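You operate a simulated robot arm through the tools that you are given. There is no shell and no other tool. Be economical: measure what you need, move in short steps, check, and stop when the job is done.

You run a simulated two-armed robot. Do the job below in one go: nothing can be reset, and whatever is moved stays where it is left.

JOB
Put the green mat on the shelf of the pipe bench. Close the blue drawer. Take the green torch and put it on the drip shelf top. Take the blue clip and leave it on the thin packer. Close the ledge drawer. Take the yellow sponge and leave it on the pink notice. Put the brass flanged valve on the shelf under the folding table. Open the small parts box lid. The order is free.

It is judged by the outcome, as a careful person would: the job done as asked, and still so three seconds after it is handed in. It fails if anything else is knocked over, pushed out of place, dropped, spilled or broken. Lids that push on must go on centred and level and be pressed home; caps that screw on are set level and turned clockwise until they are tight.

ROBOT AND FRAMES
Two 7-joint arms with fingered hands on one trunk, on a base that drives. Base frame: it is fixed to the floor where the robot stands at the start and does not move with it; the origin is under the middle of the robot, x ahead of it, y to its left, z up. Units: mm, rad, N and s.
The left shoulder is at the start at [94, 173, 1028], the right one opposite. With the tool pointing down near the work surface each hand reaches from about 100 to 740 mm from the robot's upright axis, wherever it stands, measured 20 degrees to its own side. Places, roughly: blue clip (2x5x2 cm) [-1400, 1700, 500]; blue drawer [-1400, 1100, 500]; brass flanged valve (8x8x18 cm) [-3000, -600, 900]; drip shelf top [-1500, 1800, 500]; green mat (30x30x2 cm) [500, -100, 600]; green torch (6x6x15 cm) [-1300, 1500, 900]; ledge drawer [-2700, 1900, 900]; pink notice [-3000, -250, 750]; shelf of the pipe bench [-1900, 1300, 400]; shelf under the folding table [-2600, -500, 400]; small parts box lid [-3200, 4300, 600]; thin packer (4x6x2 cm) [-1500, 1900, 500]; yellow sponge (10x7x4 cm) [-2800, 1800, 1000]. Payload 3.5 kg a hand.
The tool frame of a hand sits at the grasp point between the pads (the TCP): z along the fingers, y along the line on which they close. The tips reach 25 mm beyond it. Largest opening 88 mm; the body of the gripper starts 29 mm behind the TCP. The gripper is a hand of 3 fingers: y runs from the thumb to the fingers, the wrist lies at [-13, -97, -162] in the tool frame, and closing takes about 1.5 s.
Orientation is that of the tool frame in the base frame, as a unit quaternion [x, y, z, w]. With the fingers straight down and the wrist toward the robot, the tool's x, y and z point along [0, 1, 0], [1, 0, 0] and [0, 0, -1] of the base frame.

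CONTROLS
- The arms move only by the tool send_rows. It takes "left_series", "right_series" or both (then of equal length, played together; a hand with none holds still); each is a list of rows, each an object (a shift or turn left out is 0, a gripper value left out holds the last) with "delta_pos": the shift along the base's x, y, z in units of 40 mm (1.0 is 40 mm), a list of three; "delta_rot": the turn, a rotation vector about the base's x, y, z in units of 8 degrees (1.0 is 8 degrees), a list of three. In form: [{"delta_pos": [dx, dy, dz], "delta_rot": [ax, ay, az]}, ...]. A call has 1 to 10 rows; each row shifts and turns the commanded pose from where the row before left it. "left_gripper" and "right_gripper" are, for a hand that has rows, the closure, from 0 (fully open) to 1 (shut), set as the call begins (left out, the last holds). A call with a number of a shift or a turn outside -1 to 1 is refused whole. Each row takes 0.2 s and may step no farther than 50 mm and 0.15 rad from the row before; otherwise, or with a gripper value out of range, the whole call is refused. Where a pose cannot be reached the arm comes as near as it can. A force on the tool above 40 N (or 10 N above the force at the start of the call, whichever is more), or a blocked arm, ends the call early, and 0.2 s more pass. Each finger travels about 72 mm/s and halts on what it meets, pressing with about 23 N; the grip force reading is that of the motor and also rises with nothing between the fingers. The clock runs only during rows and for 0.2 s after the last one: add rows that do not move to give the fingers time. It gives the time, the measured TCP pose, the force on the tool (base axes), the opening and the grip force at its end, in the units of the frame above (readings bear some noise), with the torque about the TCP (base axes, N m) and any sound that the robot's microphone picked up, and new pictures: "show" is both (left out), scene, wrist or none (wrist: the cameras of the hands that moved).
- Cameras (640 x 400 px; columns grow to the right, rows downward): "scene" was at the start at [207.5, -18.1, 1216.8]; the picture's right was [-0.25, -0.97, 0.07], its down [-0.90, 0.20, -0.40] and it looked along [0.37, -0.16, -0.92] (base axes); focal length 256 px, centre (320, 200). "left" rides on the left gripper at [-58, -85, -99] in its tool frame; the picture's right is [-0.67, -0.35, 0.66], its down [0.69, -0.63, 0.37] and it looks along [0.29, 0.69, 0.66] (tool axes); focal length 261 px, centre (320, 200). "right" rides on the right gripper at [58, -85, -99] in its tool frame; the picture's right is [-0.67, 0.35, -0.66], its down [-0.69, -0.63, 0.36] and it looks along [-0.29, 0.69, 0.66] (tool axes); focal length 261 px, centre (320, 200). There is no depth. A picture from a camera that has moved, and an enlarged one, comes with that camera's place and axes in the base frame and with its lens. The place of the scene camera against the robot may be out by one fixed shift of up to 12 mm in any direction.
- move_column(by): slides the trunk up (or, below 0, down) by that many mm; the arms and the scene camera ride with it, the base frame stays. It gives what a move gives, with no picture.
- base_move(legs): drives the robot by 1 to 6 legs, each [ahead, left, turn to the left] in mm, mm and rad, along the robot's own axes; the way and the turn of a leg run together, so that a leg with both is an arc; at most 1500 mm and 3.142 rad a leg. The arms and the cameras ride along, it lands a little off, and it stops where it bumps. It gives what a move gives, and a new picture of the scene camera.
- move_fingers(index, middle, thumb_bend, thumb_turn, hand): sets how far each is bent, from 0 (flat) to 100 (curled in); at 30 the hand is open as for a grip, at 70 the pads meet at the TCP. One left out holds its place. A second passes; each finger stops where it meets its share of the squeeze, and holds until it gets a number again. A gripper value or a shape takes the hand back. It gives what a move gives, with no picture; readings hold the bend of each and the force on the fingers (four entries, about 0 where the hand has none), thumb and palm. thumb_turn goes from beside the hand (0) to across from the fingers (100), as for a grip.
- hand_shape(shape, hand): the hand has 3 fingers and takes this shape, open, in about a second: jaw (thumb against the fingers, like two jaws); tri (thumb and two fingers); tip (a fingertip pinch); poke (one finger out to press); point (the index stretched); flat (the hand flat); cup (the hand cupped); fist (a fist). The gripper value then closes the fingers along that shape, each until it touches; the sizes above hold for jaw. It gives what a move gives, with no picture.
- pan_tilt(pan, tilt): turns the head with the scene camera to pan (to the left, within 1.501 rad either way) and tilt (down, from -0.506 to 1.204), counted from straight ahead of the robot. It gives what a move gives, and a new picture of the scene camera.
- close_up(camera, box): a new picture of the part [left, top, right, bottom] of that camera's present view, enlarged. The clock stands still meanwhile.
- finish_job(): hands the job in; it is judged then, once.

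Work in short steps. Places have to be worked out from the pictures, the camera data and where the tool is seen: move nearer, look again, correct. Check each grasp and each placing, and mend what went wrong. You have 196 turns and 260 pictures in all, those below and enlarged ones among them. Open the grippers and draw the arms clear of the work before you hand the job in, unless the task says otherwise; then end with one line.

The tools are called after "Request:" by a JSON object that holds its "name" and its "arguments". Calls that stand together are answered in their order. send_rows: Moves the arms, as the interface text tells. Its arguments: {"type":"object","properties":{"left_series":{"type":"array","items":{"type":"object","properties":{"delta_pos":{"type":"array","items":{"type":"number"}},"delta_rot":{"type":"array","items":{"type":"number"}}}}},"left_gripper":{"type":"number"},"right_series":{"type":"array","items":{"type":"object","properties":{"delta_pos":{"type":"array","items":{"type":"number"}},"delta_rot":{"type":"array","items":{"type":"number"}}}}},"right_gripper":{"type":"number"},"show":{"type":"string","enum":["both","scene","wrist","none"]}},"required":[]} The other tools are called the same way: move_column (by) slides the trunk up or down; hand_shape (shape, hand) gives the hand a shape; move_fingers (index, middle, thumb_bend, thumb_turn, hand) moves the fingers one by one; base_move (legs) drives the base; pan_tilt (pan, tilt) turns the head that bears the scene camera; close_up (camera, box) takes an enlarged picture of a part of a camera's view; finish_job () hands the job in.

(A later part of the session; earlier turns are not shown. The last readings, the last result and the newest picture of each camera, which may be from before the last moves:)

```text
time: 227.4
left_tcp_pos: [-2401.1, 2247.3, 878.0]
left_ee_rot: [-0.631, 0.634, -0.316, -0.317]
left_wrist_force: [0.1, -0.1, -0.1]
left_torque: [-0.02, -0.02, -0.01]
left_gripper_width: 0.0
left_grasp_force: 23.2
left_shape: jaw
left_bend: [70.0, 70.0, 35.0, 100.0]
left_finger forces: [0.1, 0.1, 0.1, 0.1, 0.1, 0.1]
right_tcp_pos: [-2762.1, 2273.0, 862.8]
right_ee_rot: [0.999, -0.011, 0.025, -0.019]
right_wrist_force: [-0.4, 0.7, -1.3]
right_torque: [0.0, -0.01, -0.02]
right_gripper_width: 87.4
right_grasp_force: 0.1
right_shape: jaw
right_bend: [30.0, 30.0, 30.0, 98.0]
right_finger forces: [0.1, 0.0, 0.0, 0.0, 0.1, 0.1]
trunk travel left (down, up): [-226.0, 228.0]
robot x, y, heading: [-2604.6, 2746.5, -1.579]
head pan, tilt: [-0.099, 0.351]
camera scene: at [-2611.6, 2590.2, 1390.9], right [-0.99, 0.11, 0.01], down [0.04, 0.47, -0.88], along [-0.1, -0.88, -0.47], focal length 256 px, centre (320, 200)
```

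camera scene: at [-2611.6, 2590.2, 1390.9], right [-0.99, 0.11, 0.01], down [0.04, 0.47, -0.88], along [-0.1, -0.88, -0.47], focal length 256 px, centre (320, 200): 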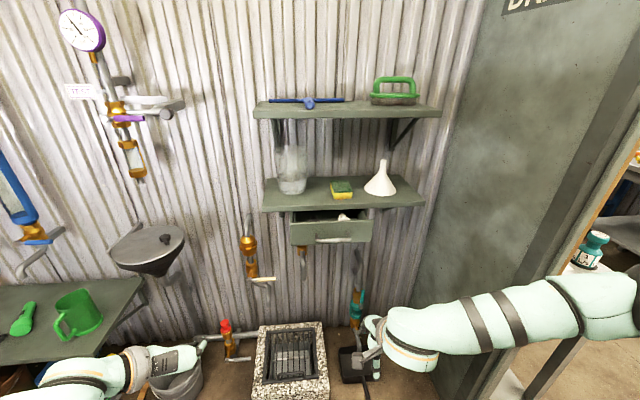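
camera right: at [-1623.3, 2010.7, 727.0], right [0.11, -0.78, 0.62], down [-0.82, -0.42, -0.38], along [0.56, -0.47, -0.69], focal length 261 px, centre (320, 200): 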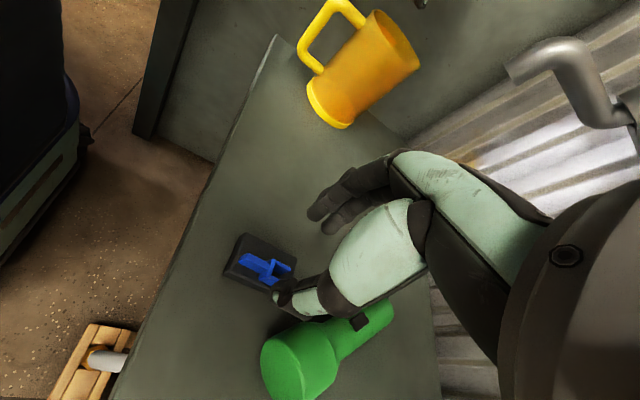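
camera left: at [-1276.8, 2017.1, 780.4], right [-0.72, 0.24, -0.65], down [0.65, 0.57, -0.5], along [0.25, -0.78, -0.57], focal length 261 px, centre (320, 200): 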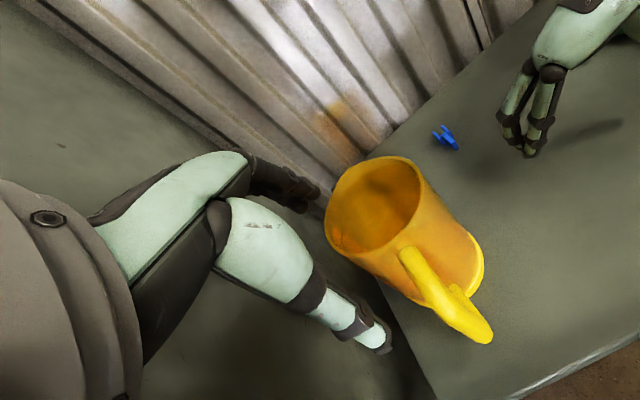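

Orientation reached. I move the base right 270 and forward 100 mm, then bring the closed left fingertips in front of the drawer panel above its handle.

Request:
{"name": "base_move", "arguments": {"legs": [[0, -270, 0], [100, 0, 0]]}}

Request:
{"name": "send_rows", "arguments": {"left_series": [{"delta_pos": [-0.3, -0.6, 0.3]}, {"delta_pos": [-0.3, -0.6, 0.3]}, {"delta_pos": [-0.3, -0.6, 0.3]}, {"delta_pos": [-0.3, -0.6, 0.3]}, {"delta_pos": [-0.3, -0.6, 0.1]}, {"delta_pos": [-0.1, -0.6, 0]}, {}], "show": "both"}}

```text
time: 230.1
left_tcp_pos: [-2671.3, 2149.5, 877.0]
left_ee_rot: [-0.631, 0.633, -0.317, -0.317]
left_wrist_force: [-0.6, -1.1, -0.7]
left_torque: [0.0, -0.02, -0.02]
left_gripper_width: 0.1
left_grasp_force: 23.2
left_shape: jaw
left_bend: [70.0, 70.0, 35.0, 100.0]
left_finger forces: [0.0, 0.0, 0.0, 0.0, 0.0, 0.0]
right_tcp_pos: [-3032.5, 2173.5, 865.6]
right_ee_rot: [0.999, -0.011, 0.024, -0.019]
right_wrist_force: [-0.3, -0.4, 0.8]
right_torque: [0.01, -0.02, 0.04]
right_gripper_width: 87.6
right_grasp_force: 0.0
right_shape: jaw
right_bend: [30.0, 30.0, 30.0, 98.0]
right_finger forces: [0.0, 0.0, 0.0, 0.0, 0.0, 0.0]
trunk travel left (down, up): [-226.0, 228.0]
robot x, y, heading: [-2873.7, 2646.5, -1.573]
head pan, tilt: [-0.099, 0.351]
camera scene: at [-2880.8, 2491.6, 1390.9], right [-0.99, 0.11, 0.01], down [0.04, 0.47, -0.88], along [-0.1, -0.88, -0.47], focal length 256 px, centre (320, 200)
```

scene: 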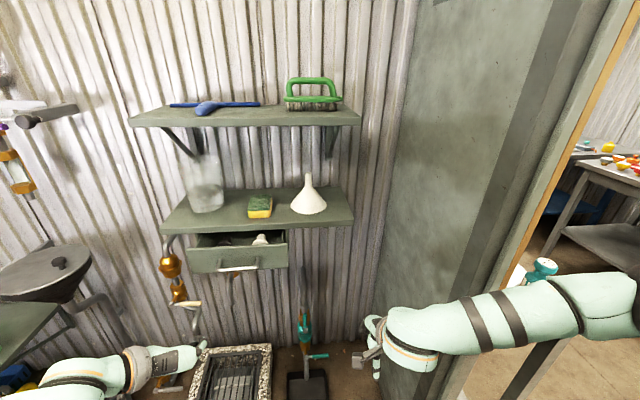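

```text
time: 231.7
left_tcp_pos: [-2734.8, 2004.7, 927.4]
left_ee_rot: [-0.631, 0.633, -0.317, -0.317]
left_wrist_force: [-0.3, 0.7, -1.3]
left_torque: [0.05, 0.01, -0.02]
left_gripper_width: 0.0
left_grasp_force: 23.1
left_shape: jaw
left_bend: [70.0, 70.0, 35.0, 100.0]
left_finger forces: [0.0, 0.0, 0.0, 0.1, 0.0, 0.0]
right_tcp_pos: [-3031.5, 2174.2, 864.0]
right_ee_rot: [0.999, -0.011, 0.025, -0.018]
right_wrist_force: [0.6, -0.2, -0.5]
right_torque: [0.01, -0.02, 0.0]
right_gripper_width: 87.5
right_grasp_force: 0.0
right_shape: jaw
right_bend: [30.0, 30.0, 30.0, 98.0]
right_finger forces: [0.0, 0.0, 0.0, 0.0, 0.1, 0.0]
trunk travel left (down, up): [-226.0, 228.0]
robot x, y, heading: [-2875.7, 2648.5, -1.581]
head pan, tilt: [-0.099, 0.351]
camera scene: at [-2880.2, 2492.1, 1390.9], right [-0.99, 0.11, 0.01], down [0.04, 0.47, -0.88], along [-0.1, -0.88, -0.47], focal length 256 px, centre (320, 200)
camera left: at [-2649.8, 2118.9, 942.4], right [0.35, -0.12, -0.93], down [0.63, -0.7, 0.33], along [-0.7, -0.7, -0.17], focal length 261 px, centre (320, 200)
```

scene: 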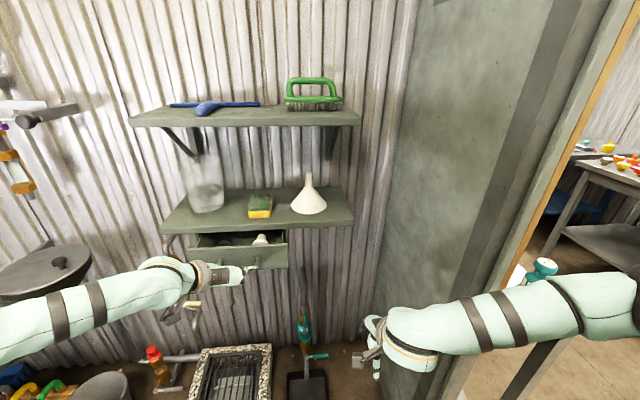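
left: 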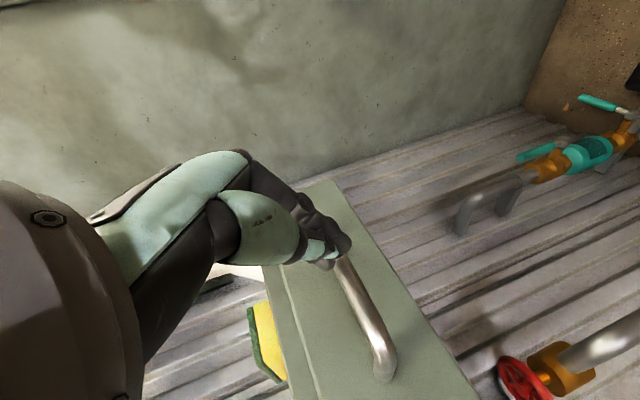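

The tip is above the handle level, slightly to its right end; I centre by +20 mm x and push in until resistance.

Request:
{"name": "send_rows", "arguments": {"left_series": [{"delta_pos": [0.5, 0, 0]}, {"delta_pos": [0, -0.7, 0]}, {"delta_pos": [0, -0.7, 0]}, {"delta_pos": [0, -0.4, 0]}, {"delta_pos": [0, -0.4, 0]}, {"delta_pos": [0, -0.4, 0]}, {"delta_pos": [0, -0.4, 0]}, {"delta_pos": [0, -0.4, 0]}, {}], "show": "both"}}

```text
time: 232.9
left_tcp_pos: [-2717.0, 1932.0, 931.8]
left_ee_rot: [-0.63, 0.635, -0.316, -0.316]
left_wrist_force: [-2.4, 31.0, 8.7]
left_torque: [0.29, 0.05, -0.1]
left_gripper_width: 0.0
left_grasp_force: 23.2
left_shape: jaw
left_bend: [70.0, 70.0, 37.0, 100.0]
left_finger forces: [28.6, 0.0, 0.1, 0.0, 0.0, 0.0]
right_tcp_pos: [-3031.6, 2180.0, 866.9]
right_ee_rot: [1.0, -0.009, 0.025, -0.015]
right_wrist_force: [0.0, 0.3, 0.2]
right_torque: [0.01, 0.03, 0.0]
right_gripper_width: 87.8
right_grasp_force: 0.1
right_shape: jaw
right_bend: [30.0, 30.0, 30.0, 98.0]
right_finger forces: [0.0, 0.0, 0.0, 0.0, 0.0, 0.0]
trunk travel left (down, up): [-226.0, 228.0]
robot x, y, heading: [-2869.5, 2648.2, -1.575]
head pan, tilt: [-0.099, 0.351]
stopped in row 5 (left hand): the force on the tool passed its limit at 55 N (the readings are from after the stop); the commanded pose is now the measured one
camera scene: at [-2881.2, 2501.7, 1392.3], right [-0.99, 0.1, 0.01], down [0.04, 0.46, -0.89], along [-0.1, -0.88, -0.46], focal length 256 px, centre (320, 200)
camera left: at [-2630.8, 2045.8, 947.1], right [0.35, -0.12, -0.93], down [0.62, -0.71, 0.33], along [-0.7, -0.69, -0.17], focal length 261 px, centre (320, 200)
```

scene: 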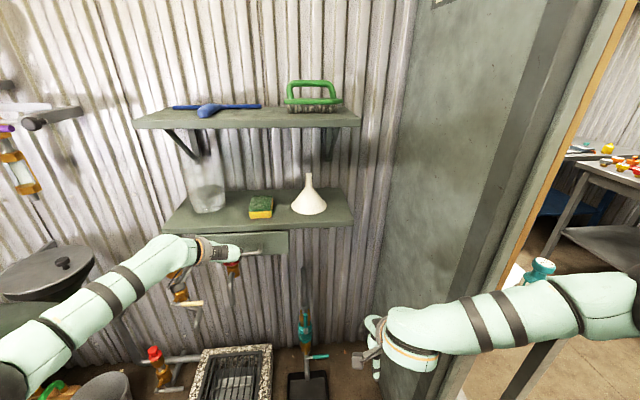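
left: 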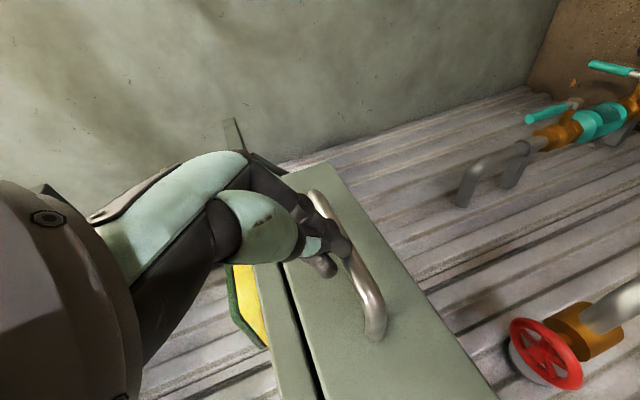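

Resistance met. I retreat 80 mm and inspect whether the drawer is home.

Request:
{"name": "send_rows", "arguments": {"left_series": [{"delta_pos": [0, 0.6, 0]}, {"delta_pos": [0.5, 0.8, 0]}, {"delta_pos": [0.8, 0.6, 0]}, {"delta_pos": [0.8, 0.4, 0]}], "show": "none"}}

Request:
{"name": "close_up", "arguments": {"camera": "left", "box": [160, 100, 560, 400]}}

Request:
{"name": "close_up", "arguments": {"camera": "scene", "box": [130, 150, 370, 300]}}

```text
time: 233.9
left_tcp_pos: [-2632.2, 2020.6, 928.1]
left_ee_rot: [-0.631, 0.636, -0.315, -0.314]
left_wrist_force: [0.5, 0.7, -0.2]
left_torque: [-0.03, 0.0, 0.0]
left_gripper_width: 0.2
left_grasp_force: 22.8
left_shape: jaw
left_bend: [70.0, 70.0, 72.0, 100.0]
left_finger forces: [0.0, 0.1, 0.0, 0.0, 0.0, 0.1]
right_tcp_pos: [-3031.6, 2174.2, 865.1]
right_ee_rot: [0.999, -0.01, 0.024, -0.019]
right_wrist_force: [-0.1, 0.8, -0.4]
right_torque: [-0.02, 0.02, 0.0]
right_gripper_width: 87.7
right_grasp_force: 0.0
right_shape: jaw
right_bend: [30.0, 30.0, 30.0, 98.0]
right_finger forces: [0.1, 0.0, 0.1, 0.1, 0.1, 0.0]
trunk travel left (down, up): [-226.0, 228.0]
robot x, y, heading: [-2875.3, 2649.1, -1.578]
head pan, tilt: [-0.099, 0.351]
```

```text
1.33 times, centred on (360, 250) of left
camera zoom: at [-2545.3, 2134.2, 943.5], right [0.35, -0.12, -0.93], down [0.62, -0.71, 0.33], along [-0.7, -0.69, -0.17], focal length 348 px, centre (267, 133)
```

zoom: 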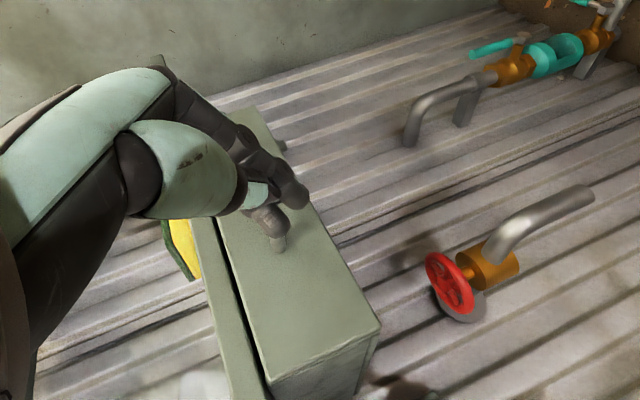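

```text
2.67 times, centred on (250, 225) of scene
camera zoom: at [-2879.3, 2492.9, 1391.0], right [-0.99, 0.1, 0.01], down [0.04, 0.47, -0.88], along [-0.1, -0.88, -0.47], focal length 684 px, centre (507, 133)
```

zoom: 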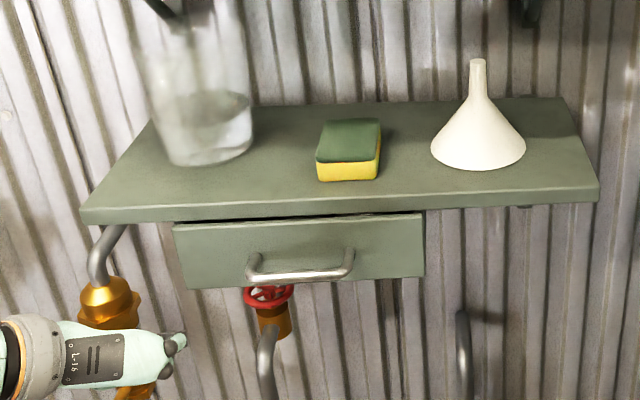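

The drawer face is now flush under the ledge (moved in ~60 mm, firm stop). Next, the sponge: open the left hand, rise and move in front of it.

Request:
{"name": "send_rows", "arguments": {"left_series": [{"delta_pos": [0, 0.2, 0.9]}, {"delta_pos": [0, 0, 0.9]}, {"delta_pos": [0, 0, 0.9]}, {"delta_pos": [0, 0, 0.8]}, {"delta_pos": [-0.85, -0.5, 0]}, {"delta_pos": [-0.85, -0.5, 0]}, {"delta_pos": [-0.85, -0.5, 0]}, {"delta_pos": [-0.85, -0.5, 0]}, {}], "left_gripper": 0, "show": "both"}}

```text
time: 235.9
left_tcp_pos: [-2767.5, 1948.3, 1068.0]
left_ee_rot: [-0.632, 0.635, -0.314, -0.313]
left_wrist_force: [0.2, -0.9, 0.2]
left_torque: [0.04, -0.01, 0.02]
left_gripper_width: 87.8
left_grasp_force: 0.0
left_shape: jaw
left_bend: [30.0, 30.0, 30.0, 98.0]
left_finger forces: [0.1, 0.0, 0.1, 0.0, 0.1, 0.0]
right_tcp_pos: [-3030.8, 2174.7, 864.8]
right_ee_rot: [0.999, -0.01, 0.024, -0.02]
right_wrist_force: [0.5, -0.7, -0.1]
right_torque: [0.0, 0.03, 0.02]
right_gripper_width: 87.8
right_grasp_force: 0.0
right_shape: jaw
right_bend: [30.0, 30.0, 30.0, 98.0]
right_finger forces: [0.0, 0.0, 0.0, 0.0, 0.0, 0.0]
trunk travel left (down, up): [-226.0, 228.0]
robot x, y, heading: [-2872.4, 2648.9, -1.576]
head pan, tilt: [-0.099, 0.351]
camera scene: at [-2879.2, 2492.7, 1390.9], right [-0.99, 0.1, 0.01], down [0.04, 0.47, -0.88], along [-0.1, -0.88, -0.47], focal length 256 px, centre (320, 200)
camera left: at [-2681.7, 2062.8, 1082.9], right [0.35, -0.12, -0.93], down [0.63, -0.71, 0.33], along [-0.7, -0.7, -0.18], focal length 261 px, centre (320, 200)
```

scene: 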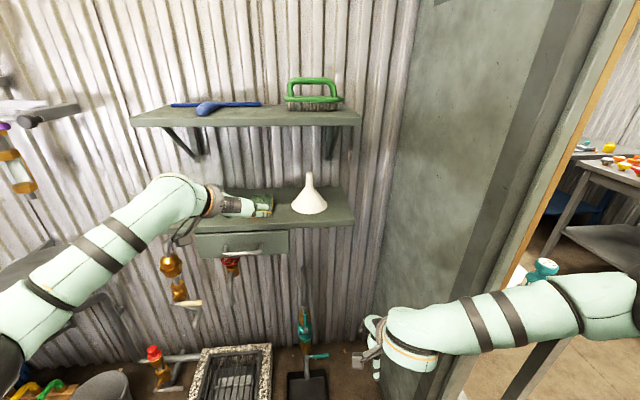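
left: 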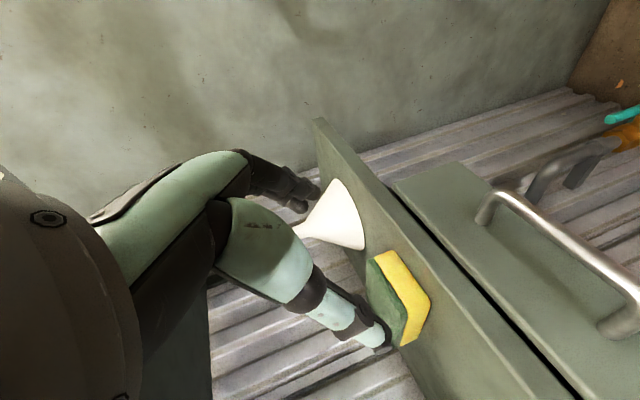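

Sponge front face centre ≈[-2775, 1798, 984]. I approach so the fingers pass either side of it.

Request:
{"name": "send_rows", "arguments": {"left_series": [{"delta_pos": [-0.07, -0.8, -0.3]}, {"delta_pos": [-0.07, -0.8, -0.4]}, {"delta_pos": [-0.05, -0.8, -0.4]}, {}], "show": "wrist"}}

Request:
{"name": "close_up", "arguments": {"camera": "scene", "box": [170, 150, 350, 270]}}

```text
time: 236.9
left_tcp_pos: [-2774.4, 1864.9, 1028.3]
left_ee_rot: [-0.632, 0.635, -0.314, -0.315]
left_wrist_force: [0.4, 0.2, 0.8]
left_torque: [-0.02, 0.0, -0.03]
left_gripper_width: 87.8
left_grasp_force: 0.1
left_shape: jaw
left_bend: [30.0, 30.0, 30.0, 98.0]
left_finger forces: [0.0, 0.0, 0.1, 0.0, 0.0, 0.0]
left hand out of reach, approached as far as the arm can: row 3
right_tcp_pos: [-3030.0, 2173.6, 865.0]
right_ee_rot: [0.999, -0.01, 0.024, -0.019]
right_wrist_force: [-0.5, 0.1, 0.0]
right_torque: [-0.01, -0.02, 0.01]
right_gripper_width: 87.6
right_grasp_force: 0.0
right_shape: jaw
right_bend: [30.0, 30.0, 30.0, 98.0]
right_finger forces: [0.0, 0.1, 0.0, 0.0, 0.0, 0.1]
trunk travel left (down, up): [-226.0, 228.0]
robot x, y, heading: [-2874.9, 2650.1, -1.576]
head pan, tilt: [-0.099, 0.351]
camera left: at [-2688.6, 1978.6, 1043.9], right [0.35, -0.12, -0.93], down [0.62, -0.71, 0.33], along [-0.7, -0.69, -0.17], focal length 261 px, centre (320, 200)
```

left: 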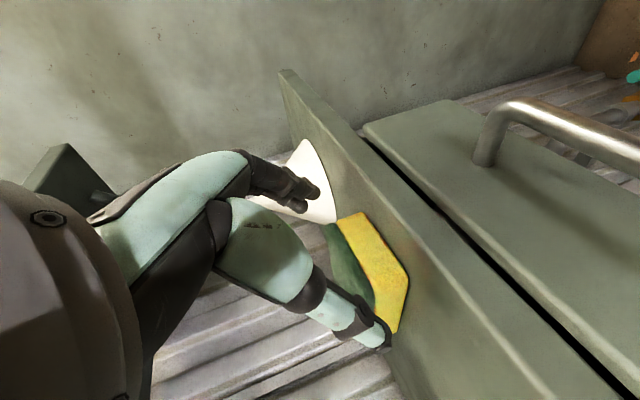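

```text
3.33 times, centred on (260, 210) of scene
camera zoom: at [-2878.9, 2492.2, 1390.8], right [-0.99, 0.1, 0.01], down [0.04, 0.47, -0.88], along [-0.1, -0.88, -0.47], focal length 855 px, centre (520, 167)
```

zoom: 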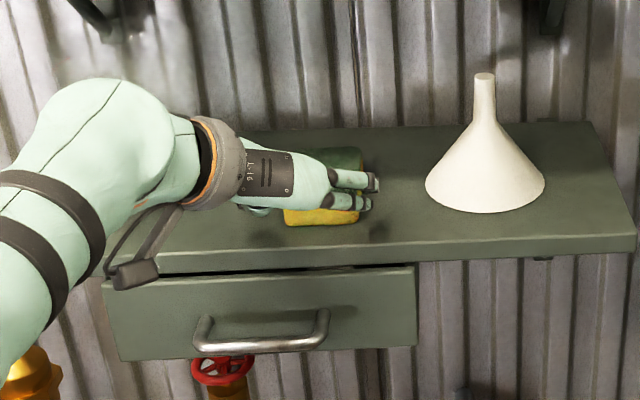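

Arm at its limit, and the right elbow is near the partition. I turn the robot 0.2 rad right while shifting left, which swings the right arm away and gains reach.

Request:
{"name": "send_rows", "arguments": {"left_series": [{"delta_pos": [0, 0.9, 0.5]}, {"delta_pos": [0, 0.9, 0.3]}], "show": "none"}}

Request:
{"name": "base_move", "arguments": {"legs": [[0, 150, 0], [0, 0, -0.2], [70, 0, 0]]}}

Request:
{"name": "close_up", "arguments": {"camera": "left", "box": [0, 0, 640, 400]}}

```text
time: 237.5
left_tcp_pos: [-2774.3, 1939.1, 1062.6]
left_ee_rot: [-0.632, 0.635, -0.315, -0.313]
left_wrist_force: [-0.8, -0.3, -0.9]
left_torque: [0.03, 0.01, 0.0]
left_gripper_width: 87.8
left_grasp_force: 0.0
left_shape: jaw
left_bend: [30.0, 30.0, 30.0, 98.0]
left_finger forces: [0.0, 0.0, 0.0, 0.1, 0.0, 0.1]
right_tcp_pos: [-3030.3, 2175.3, 864.9]
right_ee_rot: [0.999, -0.01, 0.025, -0.019]
right_wrist_force: [0.3, 0.0, -0.7]
right_torque: [0.01, -0.03, 0.03]
right_gripper_width: 87.7
right_grasp_force: 0.2
right_shape: jaw
right_bend: [30.0, 30.0, 30.0, 98.0]
right_finger forces: [0.1, 0.0, 0.0, 0.0, 0.0, 0.0]
trunk travel left (down, up): [-226.0, 228.0]
robot x, y, heading: [-2872.3, 2647.7, -1.575]
head pan, tilt: [-0.099, 0.351]
```

```text
time: 240.2
left_tcp_pos: [-2776.9, 1865.0, 1061.7]
left_ee_rot: [-0.566, 0.694, -0.282, -0.343]
left_wrist_force: [-1.1, 0.2, 0.4]
left_torque: [-0.02, 0.02, 0.03]
left_gripper_width: 87.7
left_grasp_force: 0.0
left_shape: jaw
left_bend: [30.0, 30.0, 30.0, 98.0]
left_finger forces: [0.0, 0.1, 0.0, 0.0, 0.1, 0.0]
right_tcp_pos: [-2985.3, 2146.7, 864.7]
right_ee_rot: [0.994, -0.108, 0.026, -0.016]
right_wrist_force: [-1.1, -0.8, -0.1]
right_torque: [-0.01, 0.03, -0.02]
right_gripper_width: 87.9
right_grasp_force: 0.1
right_shape: jaw
right_bend: [30.0, 30.0, 30.0, 98.0]
right_finger forces: [0.1, 0.1, 0.0, 0.0, 0.0, 0.0]
trunk travel left (down, up): [-226.0, 228.0]
robot x, y, heading: [-2737.7, 2581.4, -1.77]
head pan, tilt: [-0.099, 0.351]
camera scene: at [-2775.0, 2430.4, 1391.1], right [-0.96, 0.29, 0.01], down [0.13, 0.45, -0.88], along [-0.27, -0.84, -0.47], focal length 256 px, centre (320, 200)
```

scene: 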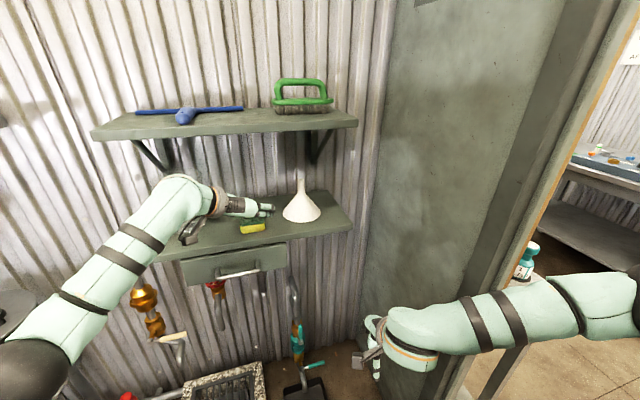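

```text
1.00 times, centred on (320, 200) of left (not enlarged: the box is as wide or as high as the picture)
camera zoom: at [-2671.9, 1959.4, 1076.9], right [0.32, -0.18, -0.93], down [0.48, -0.82, 0.33], along [-0.82, -0.55, -0.18], focal length 261 px, centre (320, 200)
```

zoom: 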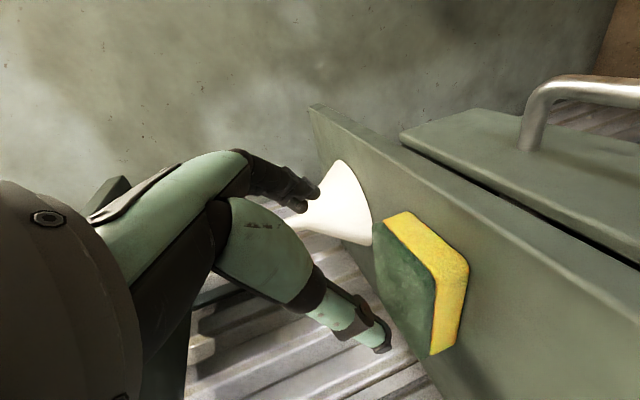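

The wrist view suggests the sponge centre is nearer x≈-2798. I correct, unyaw, and go partway to check alignment.

Request:
{"name": "send_rows", "arguments": {"left_series": [{"delta_pos": [-0.25, -0.1, 0], "delta_rot": [0, 0, 0.7]}, {"delta_pos": [-0.25, -0.2, -0.3], "delta_rot": [0, 0, 0.7]}, {"delta_pos": [0, -0.3, -0.4]}, {}], "show": "both"}}

```text
time: 241.2
left_tcp_pos: [-2797.6, 1842.2, 1032.9]
left_ee_rot: [-0.631, 0.635, -0.315, -0.314]
left_wrist_force: [-1.1, 0.2, -0.1]
left_torque: [0.0, 0.0, -0.01]
left_gripper_width: 87.7
left_grasp_force: 0.1
left_shape: jaw
left_bend: [30.0, 30.0, 30.0, 98.0]
left_finger forces: [0.0, 0.1, 0.0, 0.0, 0.0, 0.1]
right_tcp_pos: [-2985.0, 2147.0, 864.7]
right_ee_rot: [0.994, -0.107, 0.027, -0.017]
right_wrist_force: [-0.4, 0.0, 0.2]
right_torque: [0.0, -0.01, 0.0]
right_gripper_width: 87.8
right_grasp_force: 0.0
right_shape: jaw
right_bend: [30.0, 30.0, 30.0, 98.0]
right_finger forces: [0.1, 0.1, 0.0, 0.0, 0.1, 0.0]
trunk travel left (down, up): [-226.0, 228.0]
robot x, y, heading: [-2738.0, 2582.3, -1.775]
head pan, tilt: [-0.099, 0.351]
camera scene: at [-2775.0, 2430.3, 1391.0], right [-0.96, 0.29, 0.01], down [0.13, 0.45, -0.88], along [-0.27, -0.84, -0.47], focal length 256 px, centre (320, 200)
camera left: at [-2712.8, 1954.8, 1048.5], right [0.35, -0.12, -0.93], down [0.63, -0.71, 0.33], along [-0.7, -0.7, -0.17], focal length 261 px, centre (320, 200)
```

scene: 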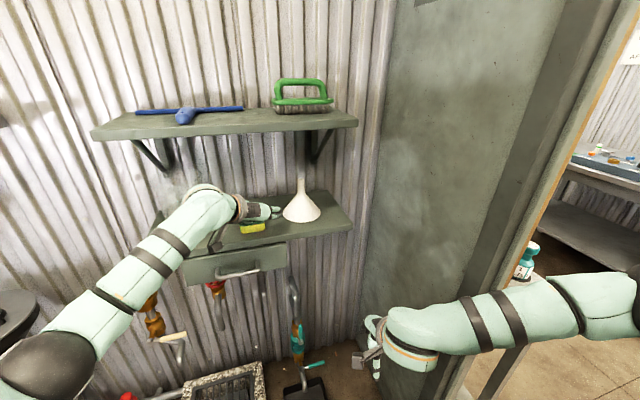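
left: 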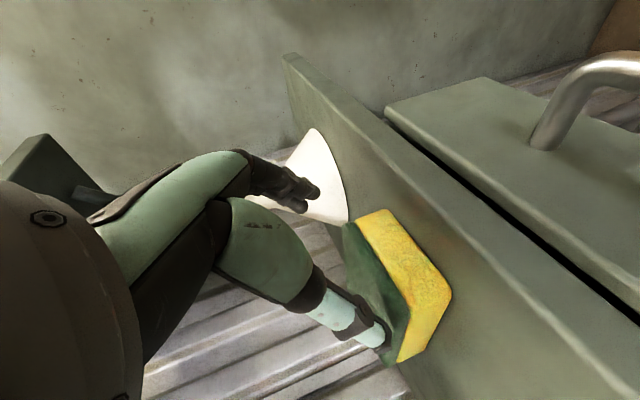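

Sponge centre confirmed at [-2796, 1799 front]; hand is aligned. Advance and close.

Request:
{"name": "send_rows", "arguments": {"left_series": [{"delta_pos": [0, -0.58, -0.36]}, {"delta_pos": [0, -0.58, -0.36]}, {"delta_pos": [0, -0.58, -0.34]}, {}], "show": "wrist"}}

```text
time: 242.2
left_tcp_pos: [-2800.3, 1790.4, 1000.3]
left_ee_rot: [-0.63, 0.634, -0.316, -0.319]
left_wrist_force: [-0.1, -1.9, 36.9]
left_torque: [0.9, -0.56, 0.24]
left_gripper_width: 88.0
left_grasp_force: 0.1
left_shape: jaw
left_bend: [29.0, 30.0, 28.0, 100.0]
left_finger forces: [11.8, 0.0, 0.0, 0.0, 25.6, 0.1]
left hand out of reach, approached as far as the arm can: row 3
right_tcp_pos: [-2985.8, 2150.9, 866.9]
right_ee_rot: [0.994, -0.107, 0.026, -0.014]
right_wrist_force: [-0.1, -0.3, 0.5]
right_torque: [-0.01, 0.0, 0.05]
right_gripper_width: 87.5
right_grasp_force: 0.1
right_shape: jaw
right_bend: [30.0, 30.0, 30.0, 98.0]
right_finger forces: [0.0, 0.0, 0.0, 0.0, 0.0, 0.0]
trunk travel left (down, up): [-226.0, 228.0]
robot x, y, heading: [-2741.5, 2581.8, -1.773]
head pan, tilt: [-0.099, 0.351]
camera left: at [-2714.5, 1903.4, 1014.3], right [0.35, -0.13, -0.93], down [0.63, -0.71, 0.33], along [-0.7, -0.7, -0.16], focal length 261 px, centre (320, 200)
```

left: 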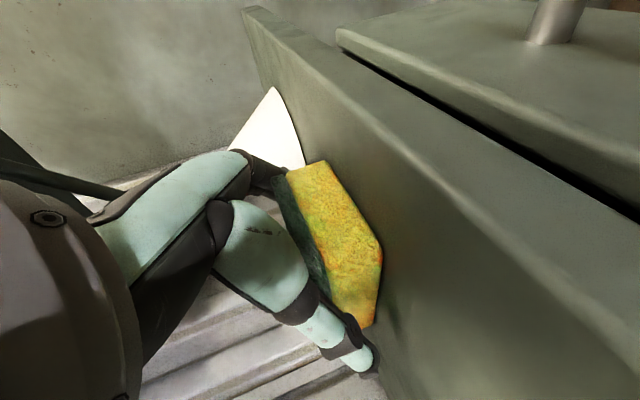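

The tips touch the ledge. I rise 6 mm and close on the sponge.

Request:
{"name": "send_rows", "arguments": {"left_series": [{"delta_pos": [0, 0, 0.2]}, {"delta_pos": [0, -0.15, 0]}], "show": "none"}}

Request:
{"name": "send_rows", "arguments": {"left_series": [{}, {}, {}, {}, {}, {}, {"delta_pos": [0, 0, 0.3]}, {"delta_pos": [0, 0, 0.5]}, {}], "left_gripper": 1, "show": "both"}}

```text
time: 242.8
left_tcp_pos: [-2799.7, 1787.8, 1001.8]
left_ee_rot: [-0.63, 0.636, -0.316, -0.314]
left_wrist_force: [-2.0, 7.0, 18.4]
left_torque: [0.37, -0.47, 0.24]
left_gripper_width: 88.0
left_grasp_force: 0.0
left_shape: jaw
left_bend: [29.0, 30.0, 28.0, 100.0]
left_finger forces: [7.9, 0.0, 0.0, 0.1, 16.0, 0.1]
left hand out of reach, approached as far as the arm can: row 2
right_tcp_pos: [-2984.5, 2148.8, 866.9]
right_ee_rot: [0.994, -0.108, 0.026, -0.015]
right_wrist_force: [-0.1, 0.1, 0.5]
right_torque: [0.0, -0.01, 0.0]
right_gripper_width: 87.5
right_grasp_force: 0.0
right_shape: jaw
right_bend: [30.0, 30.0, 30.0, 98.0]
right_finger forces: [0.0, 0.0, 0.0, 0.1, 0.0, 0.0]
trunk travel left (down, up): [-226.0, 228.0]
robot x, y, heading: [-2738.1, 2580.9, -1.774]
head pan, tilt: [-0.099, 0.351]
```

```text
time: 244.8
left_tcp_pos: [-2798.3, 1783.9, 1028.6]
left_ee_rot: [-0.632, 0.635, -0.315, -0.314]
left_wrist_force: [-0.9, 0.5, 0.1]
left_torque: [0.0, -0.02, 0.02]
left_gripper_width: 58.4
left_grasp_force: 23.4
left_shape: jaw
left_bend: [29.0, 40.0, 58.0, 100.0]
left_finger forces: [19.1, 13.4, 0.0, 0.0, 32.7, 0.0]
right_tcp_pos: [-2984.4, 2147.5, 864.0]
right_ee_rot: [0.994, -0.107, 0.026, -0.017]
right_wrist_force: [-0.4, 0.2, -0.2]
right_torque: [-0.01, 0.03, -0.02]
right_gripper_width: 87.7
right_grasp_force: 0.1
right_shape: jaw
right_bend: [30.0, 30.0, 30.0, 98.0]
right_finger forces: [0.1, 0.1, 0.1, 0.1, 0.0, 0.0]
trunk travel left (down, up): [-226.0, 228.0]
robot x, y, heading: [-2736.7, 2580.6, -1.771]
head pan, tilt: [-0.099, 0.351]
camera scene: at [-2775.2, 2429.0, 1390.7], right [-0.96, 0.29, 0.01], down [0.13, 0.45, -0.88], along [-0.27, -0.84, -0.47], focal length 256 px, centre (320, 200)
camera left: at [-2712.9, 1898.1, 1045.2], right [0.35, -0.12, -0.93], down [0.63, -0.71, 0.33], along [-0.7, -0.7, -0.18], focal length 261 px, centre (320, 200)
```

scene: 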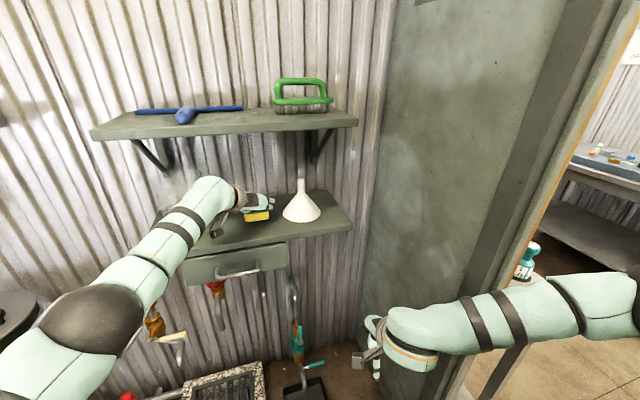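
left: 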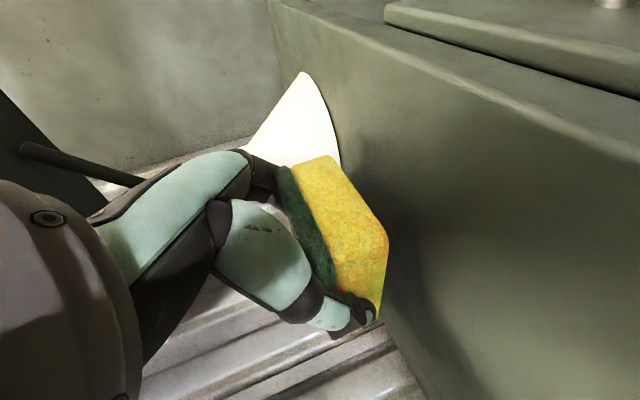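

Sponge held. I lift it clear and back off, then look north for the small parts box.

Request:
{"name": "send_rows", "arguments": {"left_series": [{"delta_pos": [0, 0.2, 0.8]}, {"delta_pos": [0, 0.3, 0.8]}, {"delta_pos": [0, 0.9, 0]}, {"delta_pos": [0, 0.9, 0]}, {"delta_pos": [0, 0.9, 0]}, {"delta_pos": [0, 0.9, 0]}, {"delta_pos": [0, 0.9, 0]}], "show": "scene"}}

Request:
{"name": "base_move", "arguments": {"legs": [[-350, 0, 0], [0, 0, 1.67], [0, 0, 1.67]]}}

```text
time: 246.4
left_tcp_pos: [-2798.3, 1987.9, 1096.2]
left_ee_rot: [-0.632, 0.636, -0.314, -0.313]
left_wrist_force: [-0.7, 0.7, -0.5]
left_torque: [0.01, 0.03, -0.01]
left_gripper_width: 57.9
left_grasp_force: 23.1
left_shape: jaw
left_bend: [29.0, 41.0, 58.0, 100.0]
left_finger forces: [16.1, 13.0, 0.0, 0.1, 29.4, 0.0]
right_tcp_pos: [-2983.8, 2146.4, 865.2]
right_ee_rot: [0.994, -0.108, 0.026, -0.016]
right_wrist_force: [-0.4, -0.1, 0.5]
right_torque: [-0.03, 0.0, 0.0]
right_gripper_width: 87.5
right_grasp_force: 0.0
right_shape: jaw
right_bend: [30.0, 30.0, 30.0, 98.0]
right_finger forces: [0.0, 0.0, 0.0, 0.0, 0.0, 0.0]
trunk travel left (down, up): [-226.0, 228.0]
robot x, y, heading: [-2739.8, 2583.8, -1.767]
head pan, tilt: [-0.099, 0.351]
camera scene: at [-2774.9, 2430.3, 1391.0], right [-0.96, 0.29, 0.01], down [0.13, 0.45, -0.88], along [-0.27, -0.84, -0.47], focal length 256 px, centre (320, 200)
```

scene: 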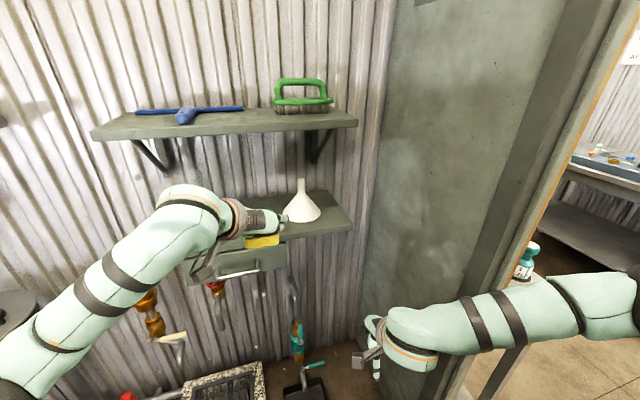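

```text
time: 256.8
left_tcp_pos: [-2721.7, 3522.5, 1096.0]
left_ee_rot: [0.572, 0.689, 0.283, -0.343]
left_wrist_force: [-0.1, 0.4, 0.0]
left_torque: [0.0, 0.0, -0.01]
left_gripper_width: 57.8
left_grasp_force: 23.2
left_shape: jaw
left_bend: [29.0, 41.0, 58.0, 100.0]
left_finger forces: [15.6, 12.9, 0.0, 0.0, 28.8, 0.0]
right_tcp_pos: [-2507.5, 3401.7, 865.0]
right_ee_rot: [0.013, 0.999, -0.018, -0.025]
right_wrist_force: [0.4, 0.0, -0.2]
right_torque: [0.01, 0.0, 0.0]
right_gripper_width: 87.5
right_grasp_force: 0.0
right_shape: jaw
right_bend: [30.0, 30.0, 30.0, 98.0]
right_finger forces: [0.1, 0.1, 0.1, 0.1, 0.0, 0.0]
trunk travel left (down, up): [-226.0, 228.0]
robot x, y, heading: [-2668.6, 2929.4, 1.561]
head pan, tilt: [-0.099, 0.351]
camera scene: at [-2652.5, 3088.2, 1390.8], right [0.99, -0.11, 0.01], down [-0.04, -0.47, -0.88], along [0.1, 0.88, -0.47], focal length 256 px, centre (320, 200)
```

scene: 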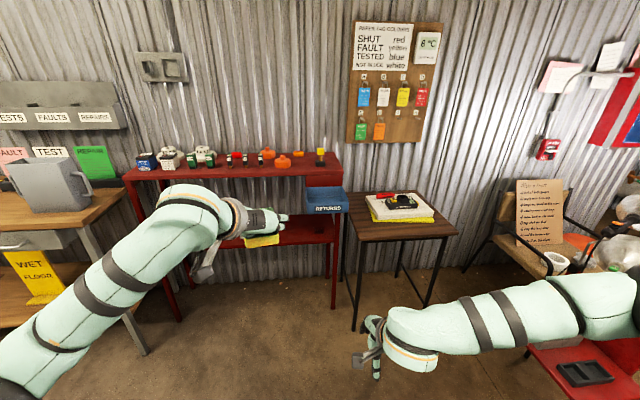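

The red rack's lower shelf at z≈600 should hold the small parts box, hidden behind my left arm. I strafe left and look.

Request:
{"name": "base_move", "arguments": {"legs": [[0, 680, 0]]}}

Request:
{"name": "pan_tilt", "arguments": {"pan": -0.25, "tilt": 0.5}}

```text
time: 260.5
left_tcp_pos: [-3400.5, 3528.3, 1096.1]
left_ee_rot: [0.57, 0.692, 0.281, -0.343]
left_wrist_force: [-0.4, -0.1, 0.3]
left_torque: [0.03, 0.01, -0.01]
left_gripper_width: 57.9
left_grasp_force: 23.4
left_shape: jaw
left_bend: [29.0, 41.0, 58.0, 100.0]
left_finger forces: [15.6, 12.9, 0.0, 0.0, 28.7, 0.0]
right_tcp_pos: [-3184.8, 3407.1, 864.7]
right_ee_rot: [0.008, 0.999, -0.019, -0.024]
right_wrist_force: [0.1, -0.9, -0.6]
right_torque: [-0.02, 0.02, 0.01]
right_gripper_width: 87.5
right_grasp_force: 0.1
right_shape: jaw
right_bend: [30.0, 30.0, 30.0, 98.0]
right_finger forces: [0.0, 0.0, 0.1, 0.0, 0.0, 0.0]
trunk travel left (down, up): [-226.0, 228.0]
robot x, y, heading: [-3344.3, 2934.5, 1.572]
head pan, tilt: [-0.099, 0.351]
camera scene: at [-3327.9, 3093.3, 1390.8], right [0.99, -0.1, 0.01], down [-0.04, -0.47, -0.88], along [0.1, 0.88, -0.47], focal length 256 px, centre (320, 200)
```

scene: 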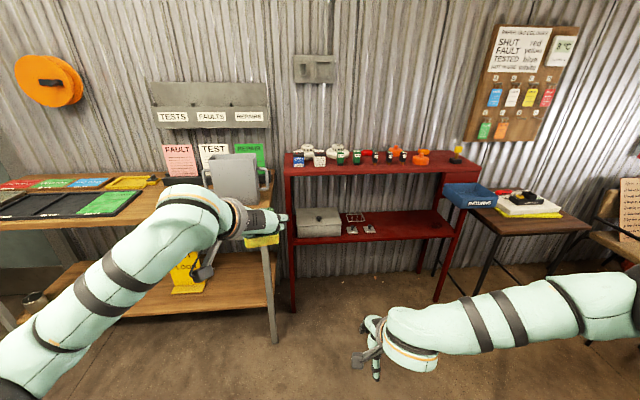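

```text
time: 261.2
left_tcp_pos: [-3400.8, 3528.5, 1096.4]
left_ee_rot: [0.569, 0.692, 0.281, -0.344]
left_wrist_force: [-0.6, -0.1, -0.1]
left_torque: [-0.01, 0.01, 0.0]
left_gripper_width: 57.9
left_grasp_force: 23.3
left_shape: jaw
left_bend: [29.0, 41.0, 58.0, 100.0]
left_finger forces: [15.7, 12.9, 0.0, 0.0, 28.8, 0.0]
right_tcp_pos: [-3187.0, 3408.0, 864.7]
right_ee_rot: [0.008, 0.999, -0.019, -0.025]
right_wrist_force: [-1.0, 0.5, -0.5]
right_torque: [0.02, 0.01, -0.04]
right_gripper_width: 87.4
right_grasp_force: 0.0
right_shape: jaw
right_bend: [30.0, 30.0, 30.0, 98.0]
right_finger forces: [0.1, 0.0, 0.1, 0.0, 0.0, 0.0]
trunk travel left (down, up): [-226.0, 228.0]
robot x, y, heading: [-3340.6, 2934.9, 1.569]
head pan, tilt: [-0.25, 0.499]
camera scene: at [-3315.0, 3087.0, 1378.0], right [0.97, -0.25, 0.03], down [-0.12, -0.58, -0.81], along [0.22, 0.78, -0.59], focal length 256 px, centre (320, 200)
```

scene: 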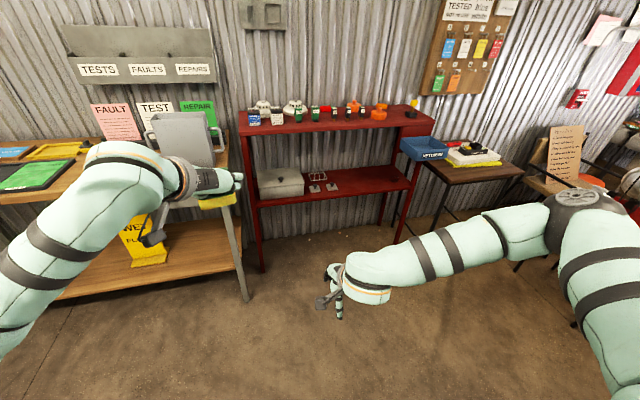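

Found: the light-grey box on the lower shelf at left. I zoom in on it.

Request:
{"name": "close_up", "arguments": {"camera": "scene", "box": [230, 90, 400, 210]}}

```text
3.33 times, centred on (315, 150) of scene
camera zoom: at [-3315.0, 3087.0, 1378.0], right [0.97, -0.25, 0.03], down [-0.12, -0.58, -0.81], along [0.22, 0.78, -0.59], focal length 855 px, centre (337, 367)
```

zoom: 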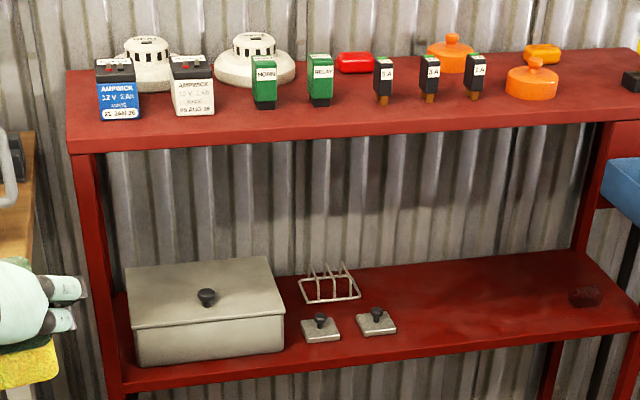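

Knob estimated at about [-3200, 4295, 640], rack front y≈4200. I raise/retract the sponge hand, drive forward and bring the right hand (vertical) toward the knob.

Request:
{"name": "send_rows", "arguments": {"left_series": [{"delta_pos": [-0.3, -0.4, 0.8]}, {"delta_pos": [-0.3, -0.4, 0.8]}, {"delta_pos": [-0.3, -0.4, 0.8]}, {"delta_pos": [-0.3, -0.4, 0.8]}, {"delta_pos": [0, -0.4, 0.8]}], "right_series": [{"delta_pos": [0, 0.5, -0.3]}, {"delta_pos": [0, 0.5, -0.3]}, {"delta_pos": [0, 0.5, -0.3]}, {"delta_pos": [0, 0.5, -0.3]}, {"delta_pos": [0, 0, -0.3]}], "show": "none"}}

Request:
{"name": "base_move", "arguments": {"legs": [[520, 0, 0]]}}

Request:
{"name": "close_up", "arguments": {"camera": "right", "box": [0, 0, 640, 400]}}

```text
time: 262.4
left_tcp_pos: [-3448.2, 3448.1, 1255.2]
left_ee_rot: [0.57, 0.691, 0.28, -0.344]
left_wrist_force: [-0.6, -0.7, 0.0]
left_torque: [0.0, 0.01, 0.04]
left_gripper_width: 57.7
left_grasp_force: 23.3
left_shape: jaw
left_bend: [29.0, 41.0, 58.0, 100.0]
left_finger forces: [14.9, 12.8, 0.0, 0.0, 27.8, 0.0]
right_tcp_pos: [-3186.6, 3488.1, 806.7]
right_ee_rot: [0.008, 0.999, -0.019, -0.025]
right_wrist_force: [0.3, -0.1, -0.1]
right_torque: [0.01, 0.02, 0.01]
right_gripper_width: 87.6
right_grasp_force: 0.1
right_shape: jaw
right_bend: [30.0, 30.0, 30.0, 98.0]
right_finger forces: [0.1, 0.1, 0.0, 0.0, 0.1, 0.0]
trunk travel left (down, up): [-226.0, 228.0]
robot x, y, heading: [-3345.4, 2931.3, 1.566]
head pan, tilt: [-0.25, 0.499]
```

```text
time: 265.4
left_tcp_pos: [-3448.4, 3961.5, 1254.9]
left_ee_rot: [0.569, 0.692, 0.28, -0.344]
left_wrist_force: [-0.1, -0.8, 1.0]
left_torque: [0.01, 0.0, 0.03]
left_gripper_width: 57.7
left_grasp_force: 23.2
left_shape: jaw
left_bend: [29.0, 41.0, 58.0, 100.0]
left_finger forces: [14.9, 12.7, 0.0, 0.1, 27.7, 0.1]
right_tcp_pos: [-3186.0, 4000.8, 806.1]
right_ee_rot: [0.007, 0.999, -0.019, -0.025]
right_wrist_force: [-0.2, 0.1, -0.7]
right_torque: [0.04, -0.01, -0.02]
right_gripper_width: 87.5
right_grasp_force: 0.1
right_shape: jaw
right_bend: [30.0, 30.0, 30.0, 98.0]
right_finger forces: [0.0, 0.0, 0.1, 0.0, 0.1, 0.0]
trunk travel left (down, up): [-226.0, 228.0]
robot x, y, heading: [-3339.7, 3446.3, 1.568]
head pan, tilt: [-0.25, 0.499]
camera scene: at [-3314.1, 3599.4, 1378.0], right [0.97, -0.25, 0.03], down [-0.12, -0.58, -0.81], along [0.22, 0.78, -0.59], focal length 256 px, centre (320, 200)
```

scene: 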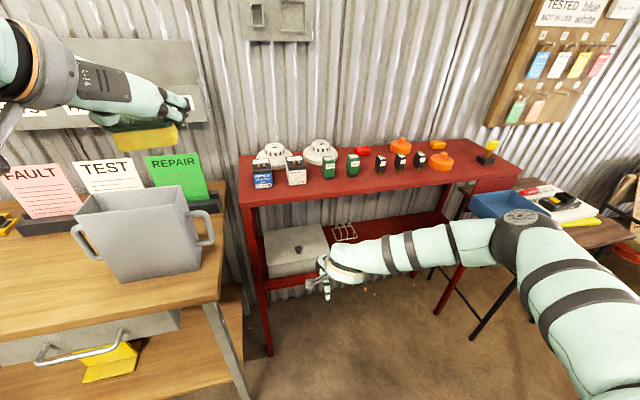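

```text
1.00 times, centred on (320, 200) of right (not enlarged: the box is as wide or as high as the picture)
camera zoom: at [-3240.7, 3920.8, 910.9], right [0.71, 0.36, 0.61], down [0.66, -0.65, -0.37], along [0.26, 0.66, -0.7], focal length 261 px, centre (320, 200)
```

zoom: 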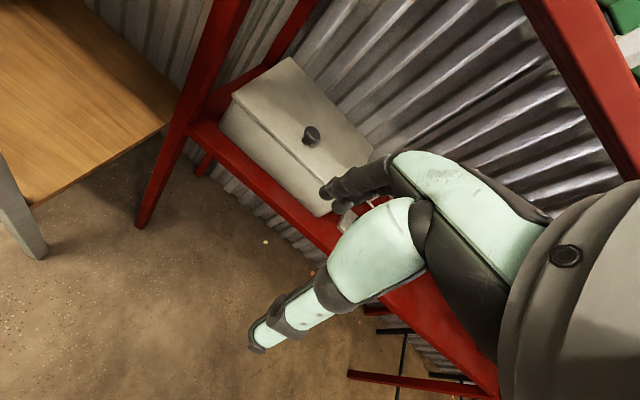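

Knob triangulated at about [-3203, 4315, 610]. I drive 150 mm closer and lower the right hand in front of the rack.

Request:
{"name": "base_move", "arguments": {"legs": [[130, 0, 0]]}}

Request:
{"name": "send_rows", "arguments": {"right_series": [{"delta_pos": [-0.1, 0, -0.8]}, {"delta_pos": [-0.1, 0, -0.8]}, {"delta_pos": [-0.1, 0, -0.8]}, {"delta_pos": [-0.1, 0.5, -0.4]}, {"delta_pos": [0, 0.8, -0.1]}, {"delta_pos": [0, 0.8, 0]}, {}], "show": "both"}}

```text
time: 266.7
left_tcp_pos: [-3447.9, 4091.2, 1255.2]
left_ee_rot: [0.569, 0.692, 0.28, -0.344]
left_wrist_force: [-0.3, -0.6, -0.8]
left_torque: [-0.01, -0.01, 0.04]
left_gripper_width: 57.7
left_grasp_force: 22.8
left_shape: jaw
left_bend: [29.0, 41.0, 58.0, 100.0]
left_finger forces: [14.9, 12.8, 0.1, 0.0, 27.7, 0.0]
right_tcp_pos: [-3184.8, 4132.5, 805.0]
right_ee_rot: [0.009, 0.999, -0.019, -0.025]
right_wrist_force: [0.4, -0.1, -0.4]
right_torque: [0.0, 0.05, 0.03]
right_gripper_width: 87.6
right_grasp_force: 0.0
right_shape: jaw
right_bend: [30.0, 30.0, 30.0, 98.0]
right_finger forces: [0.1, 0.0, 0.0, 0.0, 0.1, 0.0]
trunk travel left (down, up): [-226.0, 228.0]
robot x, y, heading: [-3341.7, 3573.4, 1.572]
head pan, tilt: [-0.25, 0.499]
camera scene: at [-3313.7, 3729.4, 1378.1], right [0.97, -0.25, 0.03], down [-0.12, -0.58, -0.81], along [0.22, 0.78, -0.59], focal length 256 px, centre (320, 200)
```

scene: 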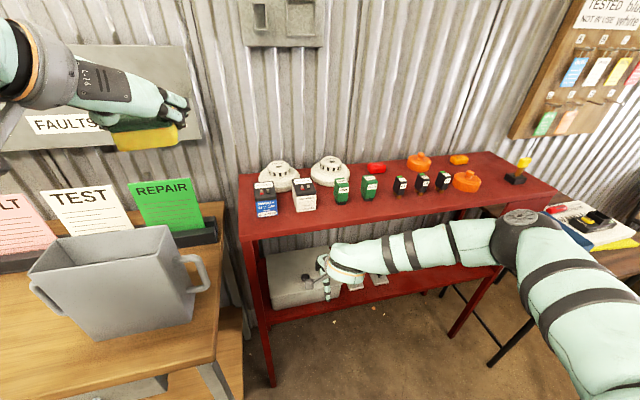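

```text
time: 268.3
left_tcp_pos: [-3447.2, 4091.6, 1254.1]
left_ee_rot: [0.569, 0.692, 0.281, -0.344]
left_wrist_force: [0.3, -0.6, 0.3]
left_torque: [0.03, 0.0, -0.02]
left_gripper_width: 57.7
left_grasp_force: 23.0
left_shape: jaw
left_bend: [29.0, 41.0, 58.0, 100.0]
left_finger forces: [14.9, 12.8, 0.0, 0.1, 27.8, 0.0]
right_tcp_pos: [-3202.8, 4214.9, 688.3]
right_ee_rot: [0.008, 1.0, -0.019, -0.024]
right_wrist_force: [0.4, 1.0, 0.6]
right_torque: [-0.04, -0.01, 0.01]
right_gripper_width: 87.7
right_grasp_force: 0.1
right_shape: jaw
right_bend: [30.0, 30.0, 30.0, 98.0]
right_finger forces: [0.1, 0.0, 0.0, 0.0, 0.0, 0.0]
trunk travel left (down, up): [-226.0, 228.0]
robot x, y, heading: [-3340.8, 3576.8, 1.568]
head pan, tilt: [-0.25, 0.499]
camera scene: at [-3313.3, 3730.1, 1378.0], right [0.97, -0.25, 0.03], down [-0.12, -0.58, -0.81], along [0.22, 0.78, -0.59], focal length 256 px, centre (320, 200)
camera right: at [-3255.6, 4135.9, 794.1], right [0.71, 0.36, 0.61], down [0.66, -0.65, -0.37], along [0.26, 0.66, -0.7], focal length 261 px, centre (320, 200)
```

scene: 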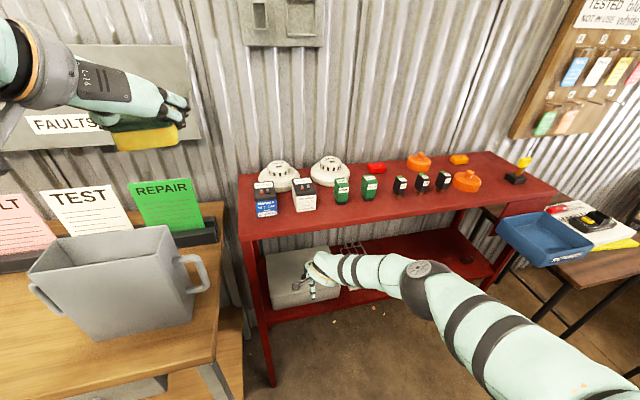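
right: 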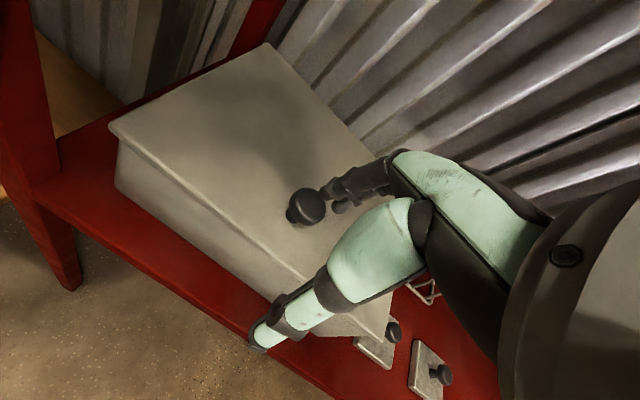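

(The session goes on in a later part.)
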